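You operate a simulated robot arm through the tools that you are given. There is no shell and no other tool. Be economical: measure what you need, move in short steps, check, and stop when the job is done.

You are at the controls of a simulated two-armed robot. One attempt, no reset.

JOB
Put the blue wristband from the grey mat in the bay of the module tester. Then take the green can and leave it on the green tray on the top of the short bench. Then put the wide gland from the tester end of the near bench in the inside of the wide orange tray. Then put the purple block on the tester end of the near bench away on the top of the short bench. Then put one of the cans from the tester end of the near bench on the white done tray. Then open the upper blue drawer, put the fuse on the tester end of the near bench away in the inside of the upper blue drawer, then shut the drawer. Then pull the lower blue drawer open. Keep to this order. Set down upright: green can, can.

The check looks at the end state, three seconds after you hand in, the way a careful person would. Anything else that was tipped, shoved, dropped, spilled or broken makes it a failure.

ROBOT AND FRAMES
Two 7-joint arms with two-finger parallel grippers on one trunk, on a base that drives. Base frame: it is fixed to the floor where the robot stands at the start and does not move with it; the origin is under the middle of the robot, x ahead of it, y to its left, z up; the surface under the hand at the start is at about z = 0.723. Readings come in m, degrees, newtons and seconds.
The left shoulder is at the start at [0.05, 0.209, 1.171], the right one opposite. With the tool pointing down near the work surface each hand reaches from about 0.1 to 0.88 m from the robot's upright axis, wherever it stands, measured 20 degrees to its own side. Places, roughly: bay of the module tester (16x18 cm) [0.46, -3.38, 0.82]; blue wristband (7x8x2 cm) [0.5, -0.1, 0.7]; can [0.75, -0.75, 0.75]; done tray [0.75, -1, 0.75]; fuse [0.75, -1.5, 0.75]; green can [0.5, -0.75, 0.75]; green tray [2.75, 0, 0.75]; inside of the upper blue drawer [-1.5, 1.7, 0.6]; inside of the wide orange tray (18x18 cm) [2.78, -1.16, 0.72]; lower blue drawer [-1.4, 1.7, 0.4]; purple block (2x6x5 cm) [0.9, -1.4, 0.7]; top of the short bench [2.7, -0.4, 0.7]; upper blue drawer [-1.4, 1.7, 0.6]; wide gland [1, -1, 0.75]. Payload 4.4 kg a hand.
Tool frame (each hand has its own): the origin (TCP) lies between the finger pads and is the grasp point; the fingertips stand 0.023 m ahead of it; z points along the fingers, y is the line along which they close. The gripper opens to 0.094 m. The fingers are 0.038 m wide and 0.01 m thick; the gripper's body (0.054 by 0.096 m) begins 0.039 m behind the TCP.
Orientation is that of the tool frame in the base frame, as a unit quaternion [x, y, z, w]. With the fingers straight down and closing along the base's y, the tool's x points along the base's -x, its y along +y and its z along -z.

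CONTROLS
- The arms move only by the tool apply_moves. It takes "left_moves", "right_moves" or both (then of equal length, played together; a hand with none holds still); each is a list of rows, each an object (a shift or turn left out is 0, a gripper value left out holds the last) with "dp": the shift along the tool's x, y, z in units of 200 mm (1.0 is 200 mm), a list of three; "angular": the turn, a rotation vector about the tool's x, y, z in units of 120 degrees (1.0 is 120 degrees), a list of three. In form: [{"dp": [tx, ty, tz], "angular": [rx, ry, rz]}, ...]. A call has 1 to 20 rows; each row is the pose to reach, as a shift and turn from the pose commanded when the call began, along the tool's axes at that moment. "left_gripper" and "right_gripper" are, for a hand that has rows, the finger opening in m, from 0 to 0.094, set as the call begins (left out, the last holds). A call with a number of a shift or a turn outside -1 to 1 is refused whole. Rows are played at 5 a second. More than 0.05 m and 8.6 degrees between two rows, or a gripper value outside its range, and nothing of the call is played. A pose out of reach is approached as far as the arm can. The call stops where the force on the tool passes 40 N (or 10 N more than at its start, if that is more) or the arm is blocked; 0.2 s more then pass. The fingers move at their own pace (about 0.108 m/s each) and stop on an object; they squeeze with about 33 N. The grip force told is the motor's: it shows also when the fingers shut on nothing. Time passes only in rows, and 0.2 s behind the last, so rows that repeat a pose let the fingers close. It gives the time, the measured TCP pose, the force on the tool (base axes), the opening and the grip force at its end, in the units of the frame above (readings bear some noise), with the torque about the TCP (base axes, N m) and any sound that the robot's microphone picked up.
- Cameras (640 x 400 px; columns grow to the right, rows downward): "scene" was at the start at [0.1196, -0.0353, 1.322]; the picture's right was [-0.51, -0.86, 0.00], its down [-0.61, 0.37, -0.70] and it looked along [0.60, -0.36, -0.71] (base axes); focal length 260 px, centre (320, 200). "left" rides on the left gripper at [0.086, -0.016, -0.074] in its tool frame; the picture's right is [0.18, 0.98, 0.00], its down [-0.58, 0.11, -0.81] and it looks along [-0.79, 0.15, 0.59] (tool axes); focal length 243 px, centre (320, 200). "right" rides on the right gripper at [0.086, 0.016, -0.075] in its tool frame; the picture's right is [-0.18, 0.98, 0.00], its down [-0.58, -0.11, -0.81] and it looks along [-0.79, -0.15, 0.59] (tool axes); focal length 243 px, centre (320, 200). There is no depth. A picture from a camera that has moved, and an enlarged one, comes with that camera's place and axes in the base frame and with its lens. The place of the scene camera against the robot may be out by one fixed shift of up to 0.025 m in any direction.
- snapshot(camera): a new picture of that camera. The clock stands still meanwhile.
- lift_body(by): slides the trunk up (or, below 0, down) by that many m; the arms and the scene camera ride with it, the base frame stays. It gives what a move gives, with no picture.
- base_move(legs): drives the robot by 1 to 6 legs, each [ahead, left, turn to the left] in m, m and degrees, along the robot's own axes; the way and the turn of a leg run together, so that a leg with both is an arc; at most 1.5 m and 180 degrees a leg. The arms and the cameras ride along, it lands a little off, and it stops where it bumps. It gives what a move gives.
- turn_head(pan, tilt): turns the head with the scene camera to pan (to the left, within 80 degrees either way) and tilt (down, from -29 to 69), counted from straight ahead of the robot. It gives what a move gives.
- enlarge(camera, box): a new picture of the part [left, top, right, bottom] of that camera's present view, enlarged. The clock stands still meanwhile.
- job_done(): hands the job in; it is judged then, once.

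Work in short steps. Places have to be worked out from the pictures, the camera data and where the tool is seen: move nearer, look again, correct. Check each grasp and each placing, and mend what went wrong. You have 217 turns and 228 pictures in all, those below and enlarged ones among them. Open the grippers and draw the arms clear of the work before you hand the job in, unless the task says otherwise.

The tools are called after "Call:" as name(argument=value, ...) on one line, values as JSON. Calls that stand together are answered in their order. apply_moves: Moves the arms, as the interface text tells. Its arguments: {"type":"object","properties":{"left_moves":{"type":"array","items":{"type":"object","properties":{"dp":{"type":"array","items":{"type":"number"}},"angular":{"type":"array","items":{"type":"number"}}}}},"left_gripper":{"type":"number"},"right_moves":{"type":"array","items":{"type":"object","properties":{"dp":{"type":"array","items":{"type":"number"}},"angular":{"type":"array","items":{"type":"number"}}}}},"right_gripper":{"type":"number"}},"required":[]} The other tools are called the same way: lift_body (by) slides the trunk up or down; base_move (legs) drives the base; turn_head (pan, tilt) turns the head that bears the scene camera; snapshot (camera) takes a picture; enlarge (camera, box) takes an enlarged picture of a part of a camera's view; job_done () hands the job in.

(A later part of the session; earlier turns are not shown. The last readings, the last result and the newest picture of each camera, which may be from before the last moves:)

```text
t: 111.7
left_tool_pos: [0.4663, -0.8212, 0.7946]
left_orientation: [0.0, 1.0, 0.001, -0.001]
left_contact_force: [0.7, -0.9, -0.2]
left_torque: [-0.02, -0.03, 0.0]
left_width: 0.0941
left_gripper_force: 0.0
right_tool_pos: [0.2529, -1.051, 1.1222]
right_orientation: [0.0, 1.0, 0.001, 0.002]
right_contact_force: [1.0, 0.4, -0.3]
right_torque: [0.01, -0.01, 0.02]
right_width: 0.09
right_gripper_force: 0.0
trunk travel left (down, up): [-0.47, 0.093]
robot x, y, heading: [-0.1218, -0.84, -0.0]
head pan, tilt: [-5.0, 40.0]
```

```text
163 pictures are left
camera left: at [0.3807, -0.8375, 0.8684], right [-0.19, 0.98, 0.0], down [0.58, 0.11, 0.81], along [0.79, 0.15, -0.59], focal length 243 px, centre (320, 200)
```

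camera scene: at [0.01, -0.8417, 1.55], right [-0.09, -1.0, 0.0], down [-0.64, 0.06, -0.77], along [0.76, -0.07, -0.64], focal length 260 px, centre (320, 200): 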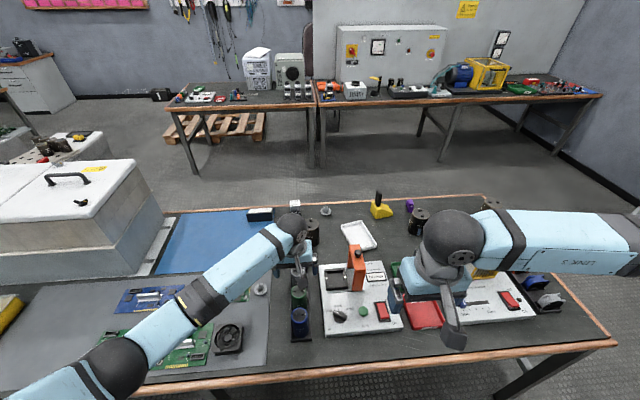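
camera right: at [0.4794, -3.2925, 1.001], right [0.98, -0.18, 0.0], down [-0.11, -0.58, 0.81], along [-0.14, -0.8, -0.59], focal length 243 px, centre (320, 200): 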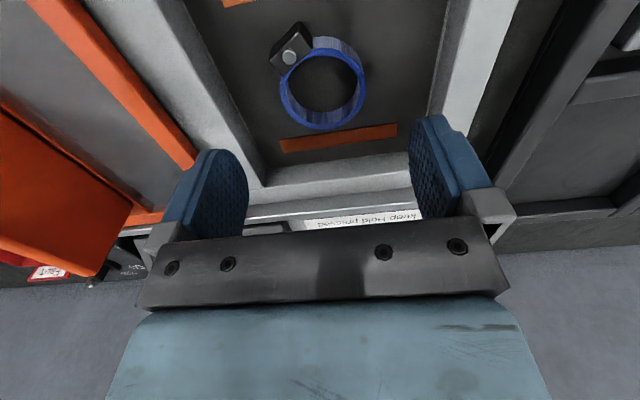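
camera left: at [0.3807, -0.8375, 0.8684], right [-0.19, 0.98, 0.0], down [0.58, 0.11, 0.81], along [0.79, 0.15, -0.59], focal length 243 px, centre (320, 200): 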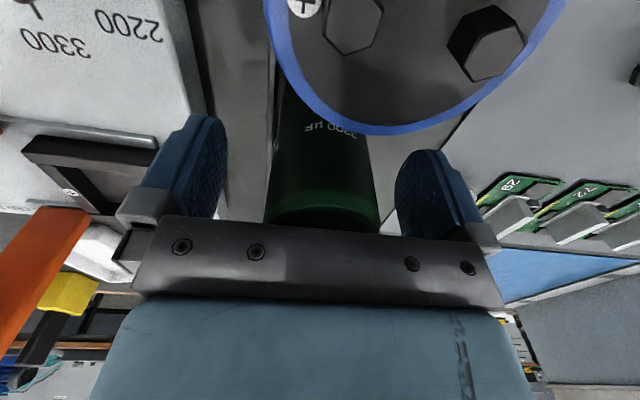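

Fingers straddle the green can. Close.

Call:
apply_moves(left_moves=[{"dp": [0, 0, 0]}, {"dp": [0, 0, 0]}, {"dp": [0, 0, 0]}, {"dp": [0, 0, 0]}], left_gripper=0.0)

Call:
apply_moves(left_moves=[{"dp": [0, 0, -0.2]}, {"dp": [0, 0, -0.4]}, {"dp": [0, 0, -0.6]}, {"dp": [0, 0, -0.8]}, {"dp": [0, 0, -1.0]}])

Call:
snapshot(camera="scene")

Call:
snapshot(camera="left")

```text
t: 112.7
left_tool_pos: [0.4667, -0.8216, 0.795]
left_orientation: [-0.002, 1.0, 0.001, -0.001]
left_contact_force: [0.2, 0.6, 0.4]
left_torque: [-0.01, -0.05, 0.03]
left_width: 0.0467
left_gripper_force: 33.3
right_tool_pos: [0.2531, -1.0493, 1.1207]
right_orientation: [0.001, 1.0, 0.0, 0.003]
right_contact_force: [-0.5, 0.1, -0.6]
right_torque: [0.0, 0.0, -0.01]
right_width: 0.0898
right_gripper_force: 0.0
trunk travel left (down, up): [-0.47, 0.093]
robot x, y, heading: [-0.129, -0.8384, 0.1]
head pan, tilt: [-5.0, 40.0]
```

```text
t: 113.9
left_tool_pos: [0.4667, -0.8238, 0.9969]
left_orientation: [-0.001, 1.0, 0.001, -0.001]
left_contact_force: [0.0, -0.1, -2.4]
left_torque: [-0.05, -0.02, -0.03]
left_width: 0.047
left_gripper_force: 33.2
right_tool_pos: [0.2543, -1.0518, 1.1216]
right_orientation: [0.0, 1.0, 0.001, 0.002]
right_contact_force: [1.0, -0.1, 0.4]
right_torque: [-0.02, 0.02, -0.02]
right_width: 0.0901
right_gripper_force: 0.1
trunk travel left (down, up): [-0.47, 0.093]
robot x, y, heading: [-0.1244, -0.8385, -0.0]
head pan, tilt: [-5.0, 40.0]
```

```text
162 pictures are left
camera scene: at [0.0101, -0.842, 1.5498], right [-0.09, -1.0, 0.0], down [-0.64, 0.06, -0.77], along [0.76, -0.07, -0.64], focal length 260 px, centre (320, 200)
```

scene: 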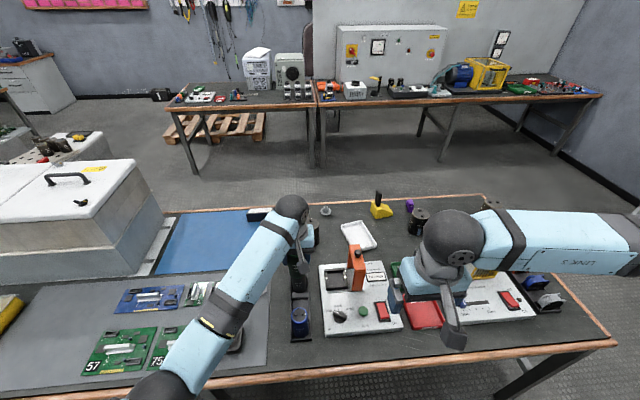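

```text
161 pictures are left
camera left: at [0.3806, -0.8398, 1.0699], right [-0.18, 0.98, 0.0], down [0.58, 0.11, 0.81], along [0.79, 0.15, -0.59], focal length 243 px, centre (320, 200)
```

left: 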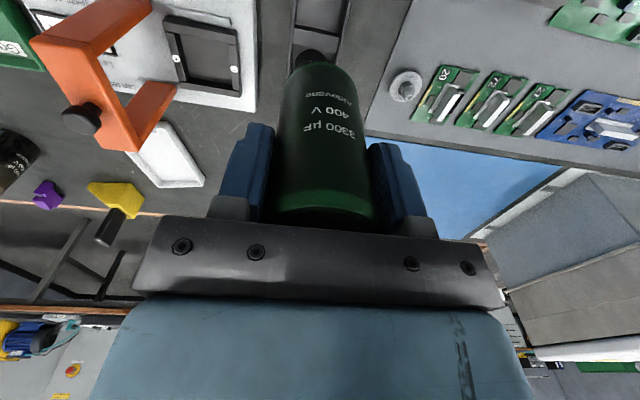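

Green can held (47 mm). Raise and retract before driving around the bench end to the far aisle.

Call:
apply_moves(left_moves=[{"dp": [0.1, 0.1, -0.15]}, {"dp": [0.25, 0.2, -0.3]}, {"dp": [0.4, 0.3, -0.45]}, {"dp": [0.55, 0.45, -0.55]}, {"dp": [0.7, 0.6, -0.6]}, {"dp": [0.85, 0.75, -0.65]}, {"dp": [1.0, 0.85, -0.7]}])

Call:
enlarge(camera="left", box=[220, 20, 420, 240])

Call:
base_move(legs=[[-0.2, 0, 0], [0, -1.5, 0]])

```text
t: 115.5
left_tool_pos: [0.2648, -0.6525, 1.1345]
left_orientation: [0.0, 1.0, 0.0, 0.0]
left_contact_force: [-0.4, 0.8, -2.9]
left_torque: [-0.01, -0.03, -0.03]
left_width: 0.0469
left_gripper_force: 33.2
right_tool_pos: [0.2524, -1.049, 1.1232]
right_orientation: [0.002, 1.0, 0.0, 0.003]
right_contact_force: [0.8, -0.3, -0.9]
right_torque: [-0.01, 0.01, -0.01]
right_width: 0.0901
right_gripper_force: 0.0
trunk travel left (down, up): [-0.47, 0.093]
robot x, y, heading: [-0.1236, -0.8389, -0.1]
head pan, tilt: [-5.0, 40.0]
```

```text
1.82 times, centred on (320, 130) of left
camera zoom: at [0.1794, -0.6689, 1.209], right [-0.18, 0.98, 0.0], down [0.58, 0.11, 0.81], along [0.79, 0.15, -0.59], focal length 441 px, centre (320, 327)
```

zoom: 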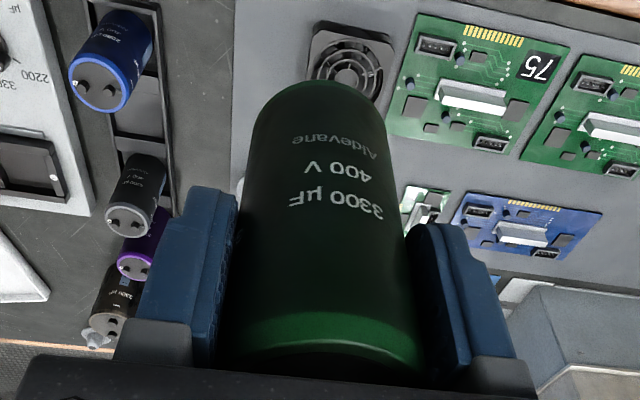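

```text
t: 130.1
left_tool_pos: [0.0681, -2.1571, 1.1359]
left_orientation: [-0.004, 1.0, 0.0, -0.001]
left_contact_force: [-0.5, 0.0, -2.6]
left_torque: [-0.01, 0.0, -0.03]
left_width: 0.047
left_gripper_force: 32.7
right_tool_pos: [0.0583, -2.552, 1.1221]
right_orientation: [-0.005, 1.0, 0.001, 0.002]
right_contact_force: [-0.2, -0.2, 0.1]
right_torque: [0.01, -0.03, 0.01]
right_width: 0.0898
right_gripper_force: 0.0
trunk travel left (down, up): [-0.47, 0.093]
robot x, y, heading: [-0.321, -2.3426, 0.4]
head pan, tilt: [-5.0, 40.0]
```

No bottom stud. Check the way ahead before driving along the end.

Call:
turn_head(pan=20, tilt=30)

Call:
snapshot(camera="scene")

```text
t: 130.9
left_tool_pos: [0.0677, -2.155, 1.1349]
left_orientation: [-0.005, 1.0, 0.001, -0.002]
left_contact_force: [0.1, -0.3, -2.5]
left_torque: [-0.01, -0.01, 0.0]
left_width: 0.0469
left_gripper_force: 33.4
right_tool_pos: [0.0575, -2.5537, 1.1223]
right_orientation: [-0.003, 1.0, 0.0, 0.002]
right_contact_force: [0.3, -0.3, 0.0]
right_torque: [-0.03, 0.0, 0.03]
right_width: 0.0903
right_gripper_force: 0.1
trunk travel left (down, up): [-0.47, 0.093]
robot x, y, heading: [-0.3221, -2.3442, 0.2]
head pan, tilt: [20.0, 30.0]
```

```text
159 pictures are left
camera scene: at [-0.187, -2.3069, 1.5652], right [0.35, -0.94, 0.0], down [-0.47, -0.17, -0.87], along [0.81, 0.3, -0.5], focal length 260 px, centre (320, 200)
```

scene: 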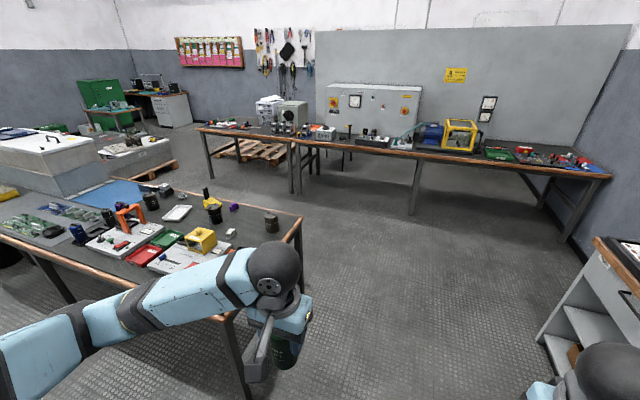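

Call:
base_move(legs=[[0, -0.08, 0], [1.5, 0, 0], [0.45, 0, 0], [0, 1.4, 0]])

Call:
turn_head(pan=40, tilt=30)

Call:
snapshot(camera="scene")

```text
t: 153.9
left_tool_pos: [1.9935, -0.7942, 1.1345]
left_orientation: [-0.01, 1.0, 0.001, -0.001]
left_contact_force: [-0.7, 1.3, -2.5]
left_torque: [-0.01, 0.0, 0.02]
left_width: 0.0469
left_gripper_force: 33.6
right_tool_pos: [1.9883, -1.1903, 1.1209]
right_orientation: [-0.009, 1.0, 0.001, 0.002]
right_contact_force: [0.5, -0.1, -0.4]
right_torque: [0.0, 0.04, 0.01]
right_width: 0.09
right_gripper_force: 0.0
trunk travel left (down, up): [-0.47, 0.093]
robot x, y, heading: [1.6079, -0.985, 0.9]
head pan, tilt: [20.0, 30.0]
```

```text
t: 154.7
left_tool_pos: [1.9942, -0.7936, 1.1361]
left_orientation: [-0.01, 1.0, 0.001, -0.001]
left_contact_force: [-0.1, -0.2, -2.2]
left_torque: [0.01, 0.0, 0.02]
left_width: 0.0468
left_gripper_force: 33.4
right_tool_pos: [1.9891, -1.1907, 1.1213]
right_orientation: [-0.009, 1.0, 0.002, 0.001]
right_contact_force: [0.9, 0.7, -0.4]
right_torque: [0.0, -0.03, -0.02]
right_width: 0.0902
right_gripper_force: 0.0
trunk travel left (down, up): [-0.47, 0.093]
robot x, y, heading: [1.6074, -0.99, 1.0]
head pan, tilt: [40.0, 30.0]
```

```text
158 pictures are left
camera scene: at [1.7251, -0.9209, 1.5652], right [0.66, -0.76, 0.0], down [-0.38, -0.33, -0.87], along [0.65, 0.57, -0.5], focal length 260 px, centre (320, 200)
```

scene: 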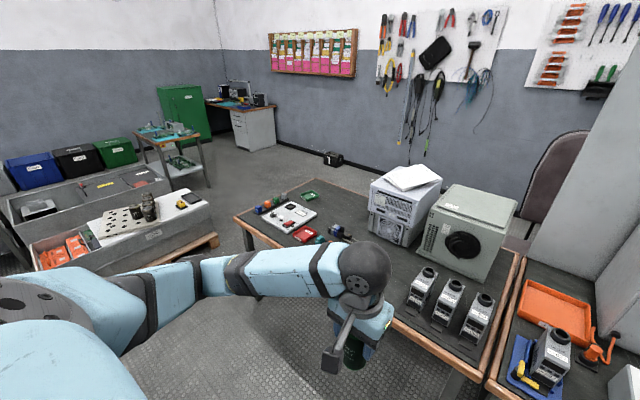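

Path clear. Strafe on to the green tray and close in on the short bench.

Call:
base_move(legs=[[0, 0.82, -1], [0.38, 0, 0]])

Call:
turn_head(pan=5, tilt=45)

Call:
snapshot(camera="scene")

Call:
snapshot(camera="left")

```text
t: 164.3
left_tool_pos: [2.3695, 0.0268, 1.1348]
left_orientation: [-0.002, 1.0, 0.001, 0.0]
left_contact_force: [-0.1, 0.0, -3.2]
left_torque: [0.02, -0.02, 0.01]
left_width: 0.0469
left_gripper_force: 32.4
right_tool_pos: [2.359, -0.3701, 1.1215]
right_orientation: [-0.001, 1.0, 0.001, 0.002]
right_contact_force: [0.6, 0.1, -0.5]
right_torque: [-0.02, -0.02, 0.04]
right_width: 0.0898
right_gripper_force: 0.1
trunk travel left (down, up): [-0.47, 0.093]
robot x, y, heading: [1.9789, -0.1617, 0.1]
head pan, tilt: [40.0, 30.0]
```

```text
t: 165.3
left_tool_pos: [2.3719, 0.0269, 1.1364]
left_orientation: [-0.002, 1.0, 0.001, -0.001]
left_contact_force: [0.0, -0.2, -2.8]
left_torque: [-0.02, -0.02, -0.02]
left_width: 0.0468
left_gripper_force: 33.1
right_tool_pos: [2.3587, -0.3704, 1.1208]
right_orientation: [0.0, 1.0, 0.0, 0.003]
right_contact_force: [-0.6, 0.3, 0.3]
right_torque: [-0.04, 0.02, -0.02]
right_width: 0.0901
right_gripper_force: 0.0
trunk travel left (down, up): [-0.47, 0.093]
robot x, y, heading: [1.9803, -0.1593, 0.2]
head pan, tilt: [5.0, 45.0]
```

```text
157 pictures are left
camera scene: at [2.1111, -0.1468, 1.5426], right [0.09, -1.0, 0.0], down [-0.7, -0.06, -0.71], along [0.7, 0.06, -0.71], focal length 260 px, centre (320, 200)
```

scene: 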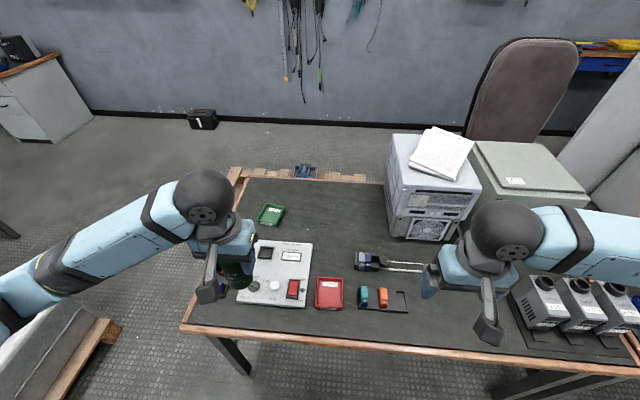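

```text
156 pictures are left
camera left: at [2.285, 0.0106, 1.2087], right [-0.19, 0.98, 0.0], down [0.58, 0.11, 0.81], along [0.79, 0.15, -0.59], focal length 243 px, centre (320, 200)
```

left: 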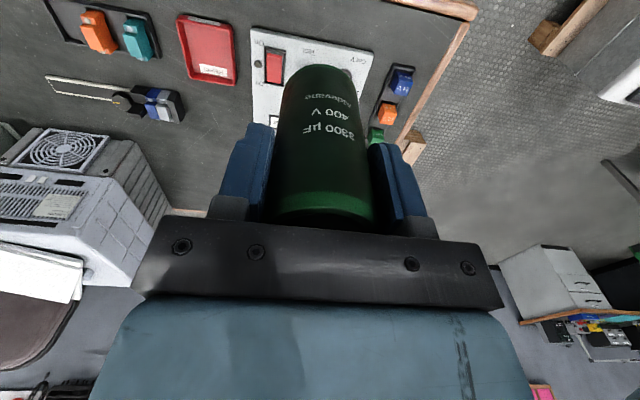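

Green tray ≈[2.80,0.11]. Lower the trunk 0.2 m for more reach, then extend toward it.

Call:
lift_body(by=-0.18)

Call:
apply_moves(left_moves=[{"dp": [-0.2, 0.04, -0.05]}, {"dp": [-0.4, 0.08, -0.1]}, {"dp": [-0.6, 0.12, -0.1]}, {"dp": [-0.8, 0.16, -0.1]}, {"dp": [-1.0, 0.2, -0.1]}])

Call:
apply_moves(left_moves=[{"dp": [-0.2, 0.04, 0]}, {"dp": [-0.4, 0.08, 0]}, {"dp": [-0.6, 0.12, 0]}, {"dp": [-0.75, 0.15, 0]}])

Call:
snapshot(camera="left")

Call:
snapshot(camera="scene")

```text
t: 167.3
left_tool_pos: [2.3708, 0.0269, 0.9552]
left_orientation: [-0.001, 1.0, 0.001, -0.001]
left_contact_force: [0.0, 0.8, -2.7]
left_torque: [-0.05, 0.02, 0.02]
left_width: 0.0471
left_gripper_force: 32.8
right_tool_pos: [2.3589, -0.371, 0.9416]
right_orientation: [0.0, 1.0, 0.0, 0.002]
right_contact_force: [0.2, 0.5, -0.2]
right_torque: [-0.02, 0.02, 0.01]
right_width: 0.0899
right_gripper_force: 0.0
trunk travel left (down, up): [-0.29, 0.273]
robot x, y, heading: [1.9791, -0.162, 0.2]
head pan, tilt: [5.0, 45.0]
```

```text
t: 168.6
left_tool_pos: [2.5693, 0.0688, 0.9732]
left_orientation: [-0.002, 1.0, 0.001, -0.001]
left_contact_force: [-0.4, 0.1, -2.3]
left_torque: [0.0, 0.02, 0.0]
left_width: 0.0468
left_gripper_force: 32.2
right_tool_pos: [2.3594, -0.3713, 0.9421]
right_orientation: [-0.001, 1.0, 0.001, 0.002]
right_contact_force: [-0.4, -0.5, -0.7]
right_torque: [0.02, 0.02, 0.04]
right_width: 0.0899
right_gripper_force: 0.0
trunk travel left (down, up): [-0.29, 0.273]
robot x, y, heading: [1.98, -0.1622, 0.2]
head pan, tilt: [5.0, 45.0]
```

```text
t: 169.6
left_tool_pos: [2.7197, 0.1004, 0.9764]
left_orientation: [-0.001, 1.0, 0.001, 0.0]
left_contact_force: [0.0, 1.1, -2.8]
left_torque: [-0.01, -0.01, -0.04]
left_width: 0.0467
left_gripper_force: 32.5
right_tool_pos: [2.3594, -0.3708, 0.9411]
right_orientation: [-0.001, 1.0, 0.001, 0.001]
right_contact_force: [-1.1, -0.4, 0.0]
right_torque: [-0.02, 0.0, 0.02]
right_width: 0.0902
right_gripper_force: 0.1
trunk travel left (down, up): [-0.29, 0.273]
robot x, y, heading: [1.9805, -0.1627, 0.1]
head pan, tilt: [5.0, 45.0]
```

```text
155 pictures are left
camera left: at [2.6344, 0.0845, 1.0488], right [-0.19, 0.98, 0.0], down [0.58, 0.11, 0.81], along [0.79, 0.15, -0.59], focal length 243 px, centre (320, 200)
```

left: 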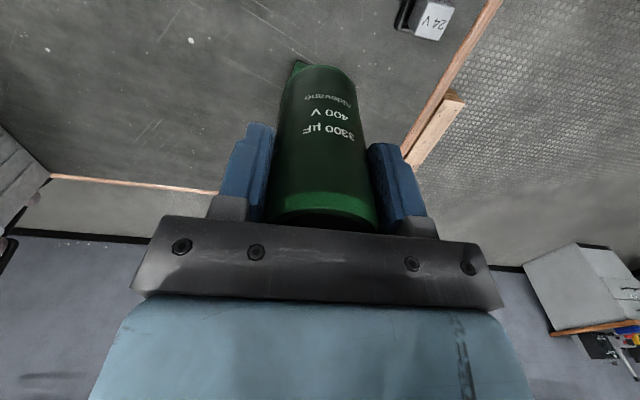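

```text
154 pictures are left
camera scene: at [2.1116, -0.1471, 1.3625], right [0.09, -1.0, 0.0], down [-0.7, -0.06, -0.71], along [0.7, 0.06, -0.71], focal length 260 px, centre (320, 200)
```

scene: 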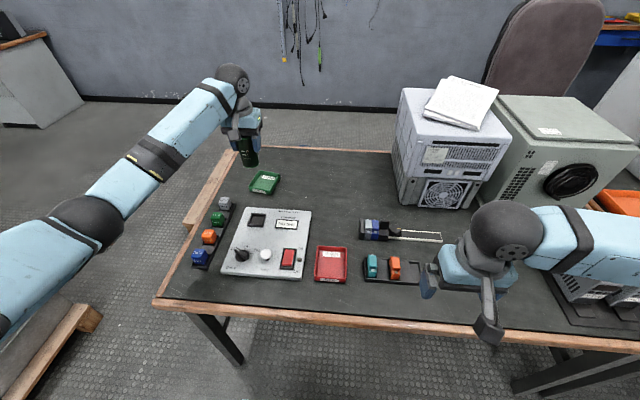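

The tray is hidden behind the can in the wrist view; sidestep 8 cm to see it.

Call:
apply_moves(left_moves=[{"dp": [0.1, 0.2, 0]}, {"dp": [0.2, 0.4, 0]}])

Call:
snapshot(camera="left")

Call:
enlarge(camera="scene", box=[180, 90, 340, 220])

```text
t: 170.2
left_tool_pos: [2.6794, 0.1801, 0.9727]
left_orientation: [-0.001, 1.0, 0.001, -0.001]
left_contact_force: [0.7, 0.1, -2.5]
left_torque: [-0.01, -0.02, 0.0]
left_width: 0.0471
left_gripper_force: 32.7
right_tool_pos: [2.3588, -0.3699, 0.9423]
right_orientation: [0.0, 1.0, 0.0, 0.003]
right_contact_force: [0.6, -0.1, 0.3]
right_torque: [0.0, 0.0, -0.03]
right_width: 0.0899
right_gripper_force: 0.1
trunk travel left (down, up): [-0.29, 0.273]
robot x, y, heading: [1.9836, -0.1608, -0.2]
head pan, tilt: [5.0, 45.0]
```

```text
153 pictures are left
camera left: at [2.5946, 0.1648, 1.0475], right [-0.19, 0.98, 0.0], down [0.58, 0.11, 0.81], along [0.79, 0.15, -0.59], focal length 243 px, centre (320, 200)
```

left: 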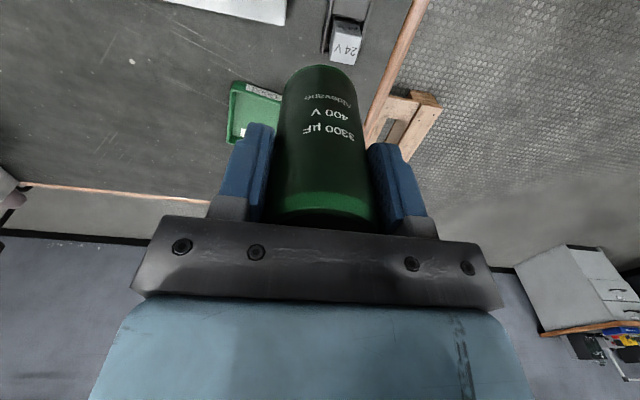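

```text
3.08 times, centred on (260, 155) of scene
camera zoom: at [2.1107, -0.146, 1.3627], right [0.09, -1.0, 0.0], down [-0.7, -0.06, -0.71], along [0.7, 0.06, -0.71], focal length 801 px, centre (505, 338)
```

zoom: 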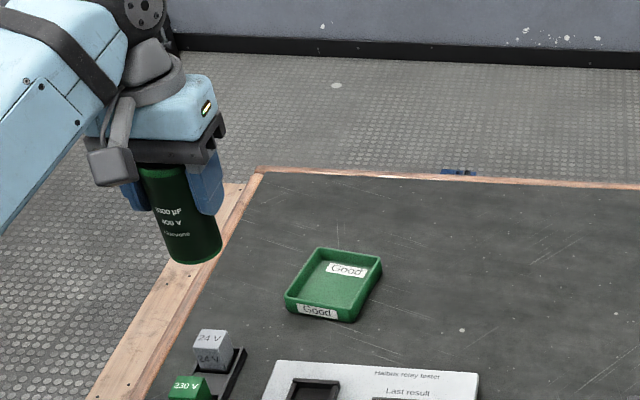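

Tray centre ≈[2.818,0.113]. Move the can over it at the current height.

Call:
apply_moves(left_moves=[{"dp": [-0.175, -0.085, 0]}, {"dp": [-0.35, -0.17, 0]}, {"dp": [-0.525, -0.255, 0]}, {"dp": [-0.693, -0.335, 0.0]}, {"dp": [-0.693, -0.335, 0.15]}])

Call:
snapshot(camera="left")

Call:
enlarge(camera="scene", box=[180, 90, 340, 220])

```text
t: 171.3
left_tool_pos: [2.819, 0.1124, 0.942]
left_orientation: [-0.002, 1.0, 0.0, 0.0]
left_contact_force: [-0.1, 0.2, -2.6]
left_torque: [-0.05, 0.0, -0.01]
left_width: 0.0472
left_gripper_force: 32.6
right_tool_pos: [2.3598, -0.3689, 0.9415]
right_orientation: [0.0, 1.0, 0.0, 0.002]
right_contact_force: [0.2, 0.7, 0.0]
right_torque: [0.02, 0.01, -0.01]
right_width: 0.09
right_gripper_force: 0.1
trunk travel left (down, up): [-0.29, 0.273]
robot x, y, heading: [1.98, -0.1612, 0.3]
head pan, tilt: [5.0, 45.0]
```

```text
151 pictures are left
camera left: at [2.7338, 0.0963, 1.0162], right [-0.19, 0.98, 0.0], down [0.58, 0.11, 0.8], along [0.79, 0.15, -0.59], focal length 243 px, centre (320, 200)
```

left: 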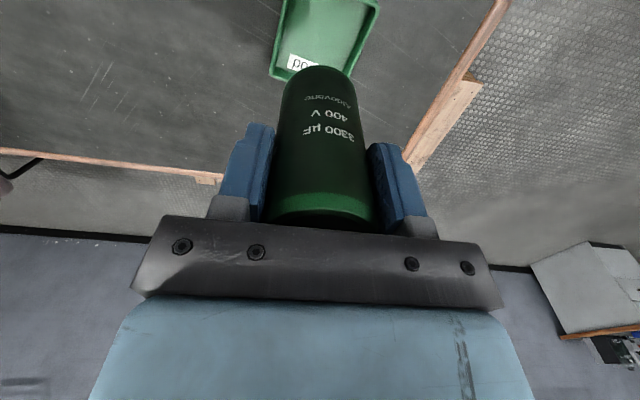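

```text
3.08 times, centred on (260, 155) of scene
camera zoom: at [2.1121, -0.1455, 1.3625], right [0.09, -1.0, 0.0], down [-0.71, -0.06, -0.71], along [0.7, 0.06, -0.71], focal length 801 px, centre (505, 338)
```

zoom: 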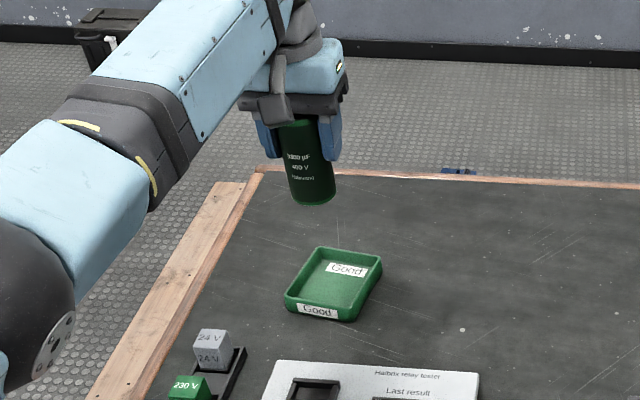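

Tray centre refined to ≈[2.824,0.117]. Descend to z≈0.85 and look.

Call:
apply_moves(left_moves=[{"dp": [-0.025, 0.025, 0.15]}, {"dp": [-0.025, 0.025, 0.3]}, {"dp": [-0.025, 0.025, 0.45]}])

Call:
enlarge(camera="scene", box=[200, 110, 320, 210])

Call:
snapshot(camera="left")

```text
t: 172.2
left_tool_pos: [2.8234, 0.1149, 0.8541]
left_orientation: [-0.001, 1.0, 0.001, -0.001]
left_contact_force: [0.7, 0.5, -1.5]
left_torque: [0.04, 0.0, 0.0]
left_width: 0.0469
left_gripper_force: 32.9
right_tool_pos: [2.3594, -0.3698, 0.9418]
right_orientation: [0.0, 1.0, 0.001, 0.002]
right_contact_force: [0.4, -0.6, 0.6]
right_torque: [-0.03, 0.0, -0.03]
right_width: 0.0903
right_gripper_force: 0.1
trunk travel left (down, up): [-0.29, 0.273]
robot x, y, heading: [1.9785, -0.1608, 0.3]
head pan, tilt: [5.0, 45.0]
```

```text
4.00 times, centred on (260, 160) of scene
camera zoom: at [2.1119, -0.1473, 1.3625], right [0.09, -1.0, 0.0], down [-0.7, -0.06, -0.71], along [0.7, 0.06, -0.71], focal length 1041 px, centre (560, 360)
```

zoom: 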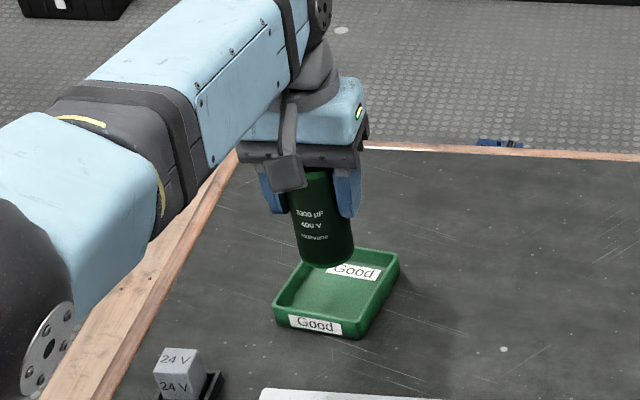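

```text
148 pictures are left
camera left: at [2.7387, 0.0979, 0.9276], right [-0.19, 0.98, 0.0], down [0.58, 0.11, 0.81], along [0.79, 0.15, -0.59], focal length 243 px, centre (320, 200)
```

left: 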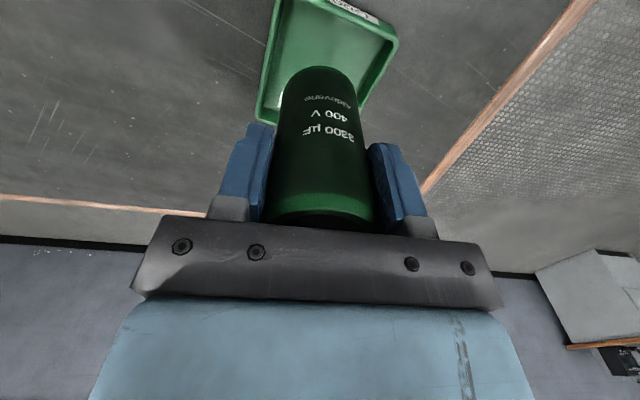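

Position good. Shift 6 mm outward and lower slowly until contact.

Call:
apply_moves(left_moves=[{"dp": [-0.03, 0.01, 0.05]}, {"dp": [-0.03, 0.01, 0.09]}, {"dp": [-0.03, 0.01, 0.12]}, {"dp": [-0.03, 0.01, 0.14]}, {"dp": [-0.03, 0.01, 0.16]}])

Call:
enlarge(camera="scene", box=[200, 110, 320, 210])

```text
t: 173.3
left_tool_pos: [2.8197, 0.1181, 0.8289]
left_orientation: [-0.001, 1.0, 0.002, -0.001]
left_contact_force: [0.0, 0.0, -2.7]
left_torque: [0.0, 0.04, -0.04]
left_width: 0.0468
left_gripper_force: 33.2
left hand out of reach, approached as far as the arm can: row 1, 2, 3, 4, 5
right_tool_pos: [2.3592, -0.3703, 0.9424]
right_orientation: [-0.001, 1.0, 0.001, 0.002]
right_contact_force: [0.0, -0.2, 0.4]
right_torque: [0.01, -0.01, -0.01]
right_width: 0.0902
right_gripper_force: 0.1
trunk travel left (down, up): [-0.29, 0.273]
robot x, y, heading: [1.9841, -0.1585, 0.0]
head pan, tilt: [5.0, 45.0]
```

```text
4.00 times, centred on (260, 160) of scene
camera zoom: at [2.1114, -0.1466, 1.3626], right [0.09, -1.0, 0.0], down [-0.7, -0.06, -0.71], along [0.7, 0.06, -0.71], focal length 1041 px, centre (560, 360)
```

zoom: 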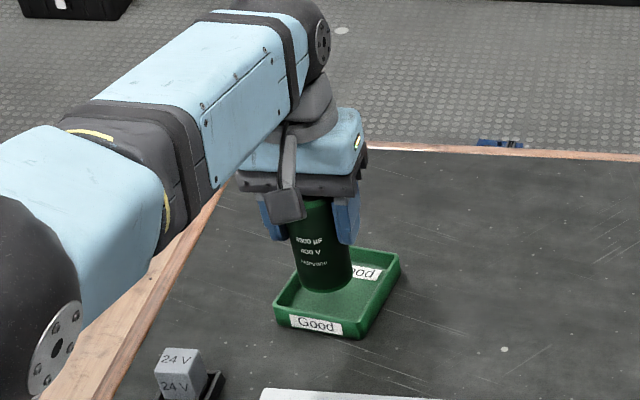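

Reach limit at this height; I'll use the trunk to lower straight down, ~1 cm at a time.

Call:
lift_body(by=-0.008)

Call:
lift_body(by=-0.004)

Call:
enlarge(camera="scene", box=[230, 130, 310, 190])

```text
t: 173.9
left_tool_pos: [2.8189, 0.1187, 0.8208]
left_orientation: [-0.002, 1.0, 0.0, -0.001]
left_contact_force: [-0.3, -0.2, -2.1]
left_torque: [-0.05, -0.02, -0.01]
left_width: 0.0469
left_gripper_force: 32.5
right_tool_pos: [2.3579, -0.37, 0.933]
right_orientation: [-0.001, 1.0, 0.001, 0.003]
right_contact_force: [0.6, -0.4, 1.0]
right_torque: [0.03, 0.01, -0.01]
right_width: 0.0898
right_gripper_force: 0.1
trunk travel left (down, up): [-0.282, 0.281]
robot x, y, heading: [1.9764, -0.1613, -0.0]
head pan, tilt: [5.0, 45.0]
```

```text
t: 174.4
left_tool_pos: [2.8191, 0.1185, 0.8161]
left_orientation: [-0.001, 1.0, 0.001, -0.002]
left_contact_force: [-0.3, 0.1, -1.8]
left_torque: [-0.04, 0.0, -0.03]
left_width: 0.0471
left_gripper_force: 33.3
right_tool_pos: [2.3597, -0.3705, 0.9293]
right_orientation: [-0.001, 1.0, 0.001, 0.002]
right_contact_force: [-0.7, 0.3, 0.1]
right_torque: [0.01, 0.01, 0.01]
right_width: 0.0901
right_gripper_force: 0.1
trunk travel left (down, up): [-0.278, 0.285]
robot x, y, heading: [1.9837, -0.1574, 0.0]
head pan, tilt: [5.0, 45.0]
```

```text
6.67 times, centred on (270, 160) of scene
camera zoom: at [2.1112, -0.1469, 1.3506], right [0.09, -1.0, 0.0], down [-0.7, -0.06, -0.71], along [0.7, 0.06, -0.71], focal length 1736 px, centre (653, 467)
```

zoom: 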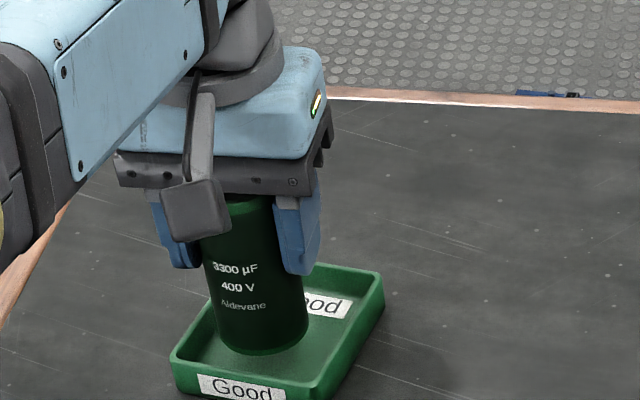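

Call:
lift_body(by=-0.004)

Call:
lift_body(by=-0.003)

Call:
enlarge(camera="scene", box=[230, 130, 310, 190])

```text
t: 175.0
left_tool_pos: [2.8181, 0.1182, 0.813]
left_orientation: [-0.002, 1.0, 0.0, -0.001]
left_contact_force: [-0.5, 1.2, -2.0]
left_torque: [0.02, 0.05, -0.03]
left_width: 0.0467
left_gripper_force: 32.8
right_tool_pos: [2.3594, -0.3708, 0.9274]
right_orientation: [-0.001, 1.0, 0.001, 0.002]
right_contact_force: [-0.1, 0.4, -0.4]
right_torque: [0.01, -0.01, 0.0]
right_width: 0.0899
right_gripper_force: 0.1
trunk travel left (down, up): [-0.274, 0.289]
robot x, y, heading: [1.9833, -0.1601, -0.1]
head pan, tilt: [5.0, 45.0]
```

```text
t: 175.5
left_tool_pos: [2.8197, 0.1174, 0.8096]
left_orientation: [-0.002, 1.0, 0.001, -0.001]
left_contact_force: [0.2, -0.2, -2.9]
left_torque: [0.01, 0.01, -0.02]
left_width: 0.0469
left_gripper_force: 33.0
right_tool_pos: [2.3576, -0.3699, 0.9215]
right_orientation: [-0.001, 1.0, 0.001, 0.001]
right_contact_force: [0.4, -0.8, 0.6]
right_torque: [-0.02, 0.0, 0.0]
right_width: 0.0902
right_gripper_force: 0.0
trunk travel left (down, up): [-0.271, 0.292]
robot x, y, heading: [1.9799, -0.1607, 0.3]
head pan, tilt: [5.0, 45.0]
```

```text
6.67 times, centred on (270, 160) of scene
camera zoom: at [2.1112, -0.1469, 1.3436], right [0.09, -1.0, 0.0], down [-0.7, -0.06, -0.71], along [0.7, 0.06, -0.71], focal length 1736 px, centre (653, 467)
```

zoom: 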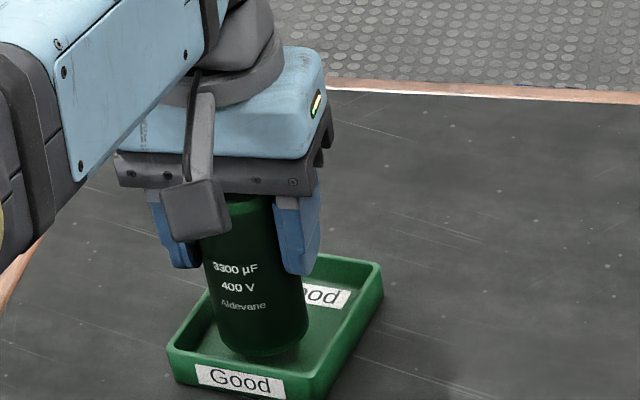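

Still unloaded (force −2.5 N = the can's weight). Continue lowering.

Call:
lift_body(by=-0.005)

Call:
lift_body(by=-0.004)

Call:
enlarge(camera="scene", box=[230, 130, 310, 190])

```text
t: 176.0
left_tool_pos: [2.8195, 0.1183, 0.8052]
left_orientation: [-0.001, 1.0, 0.0, -0.001]
left_contact_force: [-0.4, -0.2, -3.1]
left_torque: [0.0, 0.03, -0.01]
left_width: 0.0467
left_gripper_force: 33.2
right_tool_pos: [2.3579, -0.3703, 0.9179]
right_orientation: [-0.001, 1.0, 0.0, 0.002]
right_contact_force: [-0.5, 0.9, -0.1]
right_torque: [-0.01, -0.01, -0.03]
right_width: 0.0903
right_gripper_force: 0.1
trunk travel left (down, up): [-0.266, 0.297]
robot x, y, heading: [1.9808, -0.1569, 0.1]
head pan, tilt: [5.0, 45.0]
```

```text
t: 176.6
left_tool_pos: [2.8187, 0.1179, 0.8005]
left_orientation: [-0.002, 1.0, 0.001, -0.001]
left_contact_force: [-0.1, 0.6, -2.4]
left_torque: [-0.03, 0.04, 0.02]
left_width: 0.047
left_gripper_force: 32.7
right_tool_pos: [2.358, -0.3709, 0.9128]
right_orientation: [-0.001, 1.0, 0.001, 0.002]
right_contact_force: [0.0, 0.9, -0.8]
right_torque: [0.03, -0.02, -0.01]
right_width: 0.09
right_gripper_force: 0.0
trunk travel left (down, up): [-0.262, 0.301]
robot x, y, heading: [1.9812, -0.1623, 0.1]
head pan, tilt: [5.0, 45.0]
```

```text
6.67 times, centred on (270, 160) of scene
camera zoom: at [2.1112, -0.1469, 1.3346], right [0.09, -1.0, 0.0], down [-0.7, -0.06, -0.71], along [0.7, 0.06, -0.71], focal length 1736 px, centre (653, 467)
```

zoom: 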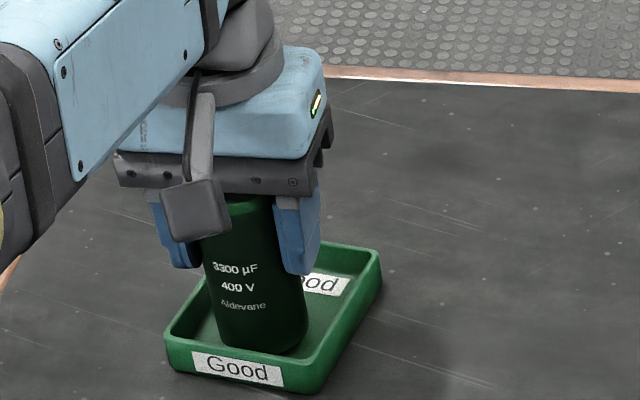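

Call:
lift_body(by=-0.003)

Call:
lift_body(by=-0.003)

Call:
lift_body(by=-0.003)

```text
t: 177.1
left_tool_pos: [2.8196, 0.1183, 0.7976]
left_orientation: [-0.002, 1.0, 0.001, -0.001]
left_contact_force: [0.5, 0.1, -2.7]
left_torque: [0.02, -0.02, -0.02]
left_width: 0.0469
left_gripper_force: 32.5
right_tool_pos: [2.3585, -0.3701, 0.9103]
right_orientation: [-0.001, 1.0, 0.0, 0.002]
right_contact_force: [-0.2, 0.3, 1.1]
right_torque: [0.01, -0.02, 0.0]
right_width: 0.0898
right_gripper_force: 0.0
trunk travel left (down, up): [-0.259, 0.304]
robot x, y, heading: [1.9826, -0.1624, 0.6]
head pan, tilt: [5.0, 45.0]
```

```text
t: 177.6
left_tool_pos: [2.8188, 0.1178, 0.795]
left_orientation: [-0.001, 1.0, 0.001, 0.0]
left_contact_force: [0.0, -0.4, -0.8]
left_torque: [-0.01, 0.02, 0.04]
left_width: 0.0471
left_gripper_force: 32.8
right_tool_pos: [2.3589, -0.3709, 0.9067]
right_orientation: [-0.001, 1.0, 0.001, 0.003]
right_contact_force: [-0.1, -0.6, -0.8]
right_torque: [0.0, -0.01, 0.01]
right_width: 0.0899
right_gripper_force: 0.1
trunk travel left (down, up): [-0.256, 0.307]
robot x, y, heading: [1.9835, -0.1598, -0.1]
head pan, tilt: [5.0, 45.0]
```

```text
t: 178.1
left_tool_pos: [2.8183, 0.1175, 0.7957]
left_orientation: [-0.002, 1.0, 0.001, 0.002]
left_contact_force: [0.5, 1.2, 13.0]
left_torque: [0.07, 0.26, -0.01]
left_width: 0.0465
left_gripper_force: 33.1
right_tool_pos: [2.358, -0.3698, 0.9059]
right_orientation: [-0.001, 1.0, 0.001, 0.003]
right_contact_force: [-0.9, -0.1, 0.8]
right_torque: [0.01, -0.01, 0.02]
right_width: 0.0902
right_gripper_force: 0.1
trunk travel left (down, up): [-0.253, 0.31]
robot x, y, heading: [1.9806, -0.1616, 0.0]
head pan, tilt: [5.0, 45.0]
```

Touched down. Unload by 2 mm, release and lift away.

Call:
lift_body(by=0.002)

Call:
apply_moves(left_moves=[{"dp": [0, 0, 0]}, {"dp": [0, 0, 0]}, {"dp": [0, 0, 0]}], left_gripper=0.08)

Call:
lift_body(by=0.2)

Call:
enlarge(camera="scene", box=[180, 140, 360, 290])

Call:
snapshot(camera="left")

```text
t: 178.7
left_tool_pos: [2.8181, 0.1175, 0.7954]
left_orientation: [-0.001, 1.0, 0.0, 0.0]
left_contact_force: [4.3, 1.7, 9.6]
left_torque: [0.06, -0.06, 0.01]
left_width: 0.0471
left_gripper_force: 33.9
right_tool_pos: [2.3573, -0.37, 0.907]
right_orientation: [-0.001, 1.0, 0.001, 0.003]
right_contact_force: [-0.9, 0.7, -0.2]
right_torque: [-0.03, -0.02, 0.01]
right_width: 0.0902
right_gripper_force: 0.2
trunk travel left (down, up): [-0.255, 0.308]
robot x, y, heading: [1.9785, -0.1617, -0.1]
head pan, tilt: [5.0, 45.0]
```

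```text
t: 179.4
left_tool_pos: [2.8189, 0.117, 0.7929]
left_orientation: [-0.002, 1.0, 0.001, -0.002]
left_contact_force: [-2.3, 0.2, 2.8]
left_torque: [0.03, -0.04, 0.01]
left_width: 0.0801
left_gripper_force: 0.0
right_tool_pos: [2.3587, -0.3699, 0.9067]
right_orientation: [-0.001, 1.0, 0.001, 0.002]
right_contact_force: [0.4, -1.0, 0.1]
right_torque: [0.0, 0.01, 0.0]
right_width: 0.0898
right_gripper_force: 0.0
trunk travel left (down, up): [-0.255, 0.308]
robot x, y, heading: [1.979, -0.1575, 0.1]
head pan, tilt: [5.0, 45.0]
```

```text
t: 181.6
left_tool_pos: [2.819, 0.1179, 0.9929]
left_orientation: [-0.001, 1.0, 0.0, -0.001]
left_contact_force: [1.1, 0.3, 0.3]
left_torque: [0.02, -0.04, 0.0]
left_width: 0.0801
left_gripper_force: 0.0
right_tool_pos: [2.3592, -0.3707, 1.1077]
right_orientation: [-0.002, 1.0, 0.001, 0.002]
right_contact_force: [0.6, 0.1, -0.2]
right_torque: [-0.01, -0.03, 0.0]
right_width: 0.0901
right_gripper_force: 0.0
trunk travel left (down, up): [-0.455, 0.108]
robot x, y, heading: [1.9825, -0.1614, -0.1]
head pan, tilt: [5.0, 45.0]
```

```text
2.67 times, centred on (270, 215) of scene
camera zoom: at [2.1112, -0.147, 1.5275], right [0.09, -1.0, 0.0], down [-0.7, -0.06, -0.71], along [0.7, 0.06, -0.71], focal length 694 px, centre (453, 160)
```

zoom: 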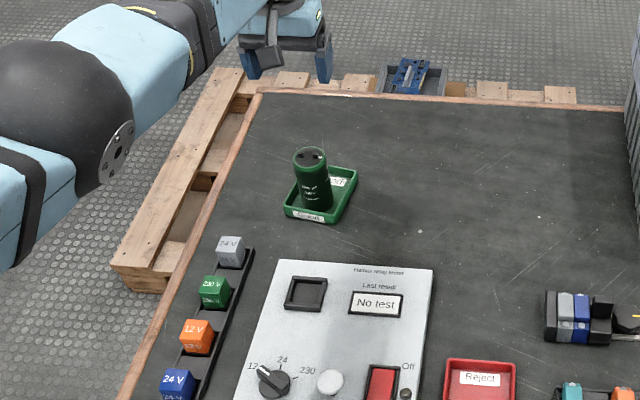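

```text
142 pictures are left
camera left: at [2.7339, 0.1017, 1.0677], right [-0.19, 0.98, 0.0], down [0.58, 0.11, 0.81], along [0.79, 0.15, -0.59], focal length 243 px, centre (320, 200)
```

left: 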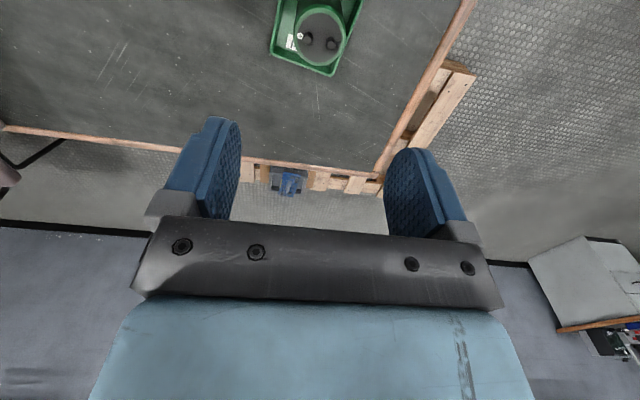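

Green can stands upright in the green tray. Retract the left arm, back to mid-aisle, shift to y≈-0.95 and turn around to the near bench for the gland.

Call:
apply_moves(left_moves=[{"dp": [0.2, -0.05, -0.1]}, {"dp": [0.4, -0.1, -0.2]}, {"dp": [0.6, -0.15, -0.3]}, {"dp": [0.8, -0.2, -0.4]}, {"dp": [1.0, -0.25, -0.5]}])

Call:
apply_moves(left_moves=[{"dp": [0.2, -0.04, -0.02]}, {"dp": [0.4, -0.08, -0.04]}, {"dp": [0.6, -0.12, -0.06]}, {"dp": [0.8, -0.16, -0.06]}, {"dp": [1.0, -0.2, -0.06]}])

Call:
base_move(legs=[[-0.33, 0, 0], [0, -0.8, 0], [0, 0, 180]])

Call:
turn_head(pan=0, tilt=40)

Call:
snapshot(camera="scene")

```text
t: 182.8
left_tool_pos: [2.6197, 0.0671, 1.0959]
left_orientation: [-0.002, 1.0, 0.0, -0.001]
left_contact_force: [-0.8, 0.1, -0.6]
left_torque: [0.0, -0.02, -0.03]
left_width: 0.0799
left_gripper_force: 0.2
right_tool_pos: [2.3582, -0.3689, 1.1073]
right_orientation: [0.0, 1.0, -0.001, 0.002]
right_contact_force: [-0.5, -0.6, -0.5]
right_torque: [-0.01, -0.01, 0.02]
right_width: 0.0901
right_gripper_force: 0.0
trunk travel left (down, up): [-0.455, 0.108]
robot x, y, heading: [1.9826, -0.1567, -0.1]
head pan, tilt: [5.0, 45.0]
```

```text
t: 184.0
left_tool_pos: [2.42, 0.0256, 1.107]
left_orientation: [-0.002, 1.0, 0.002, 0.0]
left_contact_force: [0.5, 0.3, 1.2]
left_torque: [-0.02, -0.02, 0.02]
left_width: 0.08
left_gripper_force: 0.0
right_tool_pos: [2.3588, -0.3697, 1.1058]
right_orientation: [-0.001, 1.0, 0.0, 0.001]
right_contact_force: [-0.2, 0.4, 0.0]
right_torque: [0.02, 0.01, 0.02]
right_width: 0.09
right_gripper_force: 0.1
trunk travel left (down, up): [-0.455, 0.108]
robot x, y, heading: [1.98, -0.1614, 0.2]
head pan, tilt: [5.0, 45.0]
```

```text
t: 200.7
left_tool_pos: [1.2075, -1.1572, 1.1081]
left_orientation: [1.0, 0.0, 0.001, 0.001]
left_contact_force: [0.0, -0.8, 0.5]
left_torque: [0.01, -0.02, -0.01]
left_width: 0.0797
left_gripper_force: 0.1
right_tool_pos: [1.2702, -0.7623, 1.1062]
right_orientation: [1.0, -0.001, -0.003, 0.001]
right_contact_force: [-0.3, 0.4, -0.2]
right_torque: [0.03, 0.01, 0.03]
right_width: 0.0899
right_gripper_force: 0.0
trunk travel left (down, up): [-0.455, 0.108]
robot x, y, heading: [1.6478, -0.973, 179.9]
head pan, tilt: [5.0, 45.0]
```

```text
t: 201.3
left_tool_pos: [1.2074, -1.1563, 1.106]
left_orientation: [1.0, 0.0, 0.001, 0.001]
left_contact_force: [0.6, 0.1, 0.1]
left_torque: [-0.01, 0.01, 0.0]
left_width: 0.0799
left_gripper_force: 0.0
right_tool_pos: [1.2708, -0.7622, 1.1061]
right_orientation: [1.0, 0.0, -0.001, 0.0]
right_contact_force: [0.1, -0.4, -1.2]
right_torque: [-0.02, 0.01, 0.01]
right_width: 0.0902
right_gripper_force: 0.1
trunk travel left (down, up): [-0.455, 0.108]
robot x, y, heading: [1.646, -0.9694, 179.7]
head pan, tilt: [0.0, 40.0]
```

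```text
141 pictures are left
camera scene: at [1.4791, -0.9665, 1.5348], right [0.0, 1.0, 0.0], down [0.64, 0.0, -0.77], along [-0.77, 0.0, -0.64], focal length 260 px, centre (320, 200)
```

scene: 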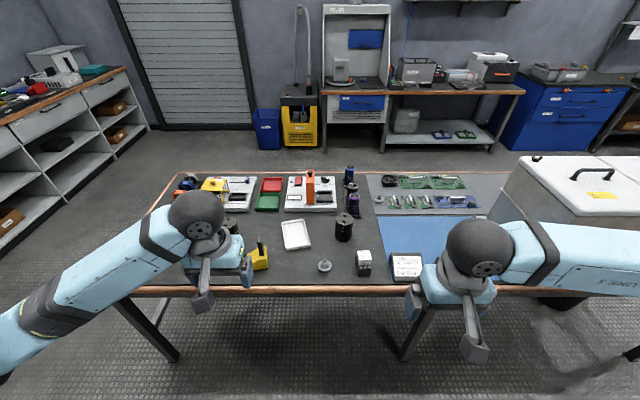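

Call:
enlarge(camera="scene", box=[150, 160, 450, 300])

Call:
enlarge(camera="scene", box=[480, 60, 640, 160])

```text
2.13 times, centred on (300, 230) of scene
camera zoom: at [1.4791, -0.9665, 1.5348], right [0.0, 1.0, 0.0], down [0.64, 0.0, -0.77], along [-0.77, 0.0, -0.64], focal length 555 px, centre (363, 136)
```

zoom: 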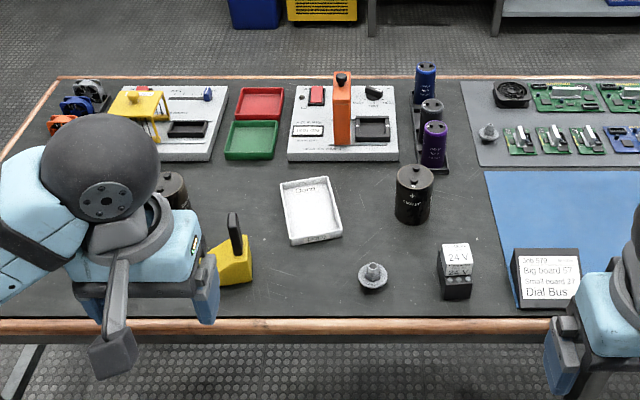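

```text
4.00 times, centred on (560, 110) of scene
camera zoom: at [1.4791, -0.9665, 1.5348], right [0.0, 1.0, 0.0], down [0.64, 0.0, -0.77], along [-0.77, 0.0, -0.64], focal length 1041 px, centre (-640, 560)
```

zoom: 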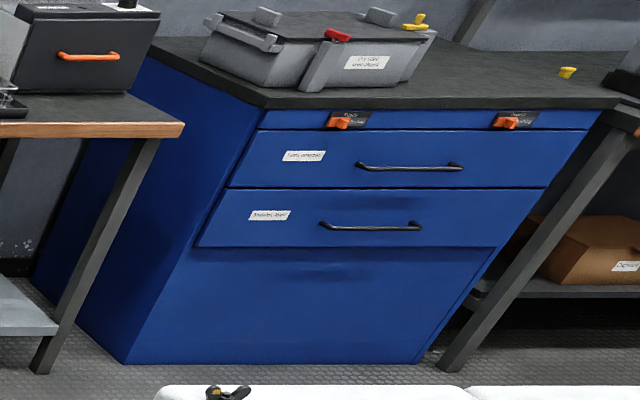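

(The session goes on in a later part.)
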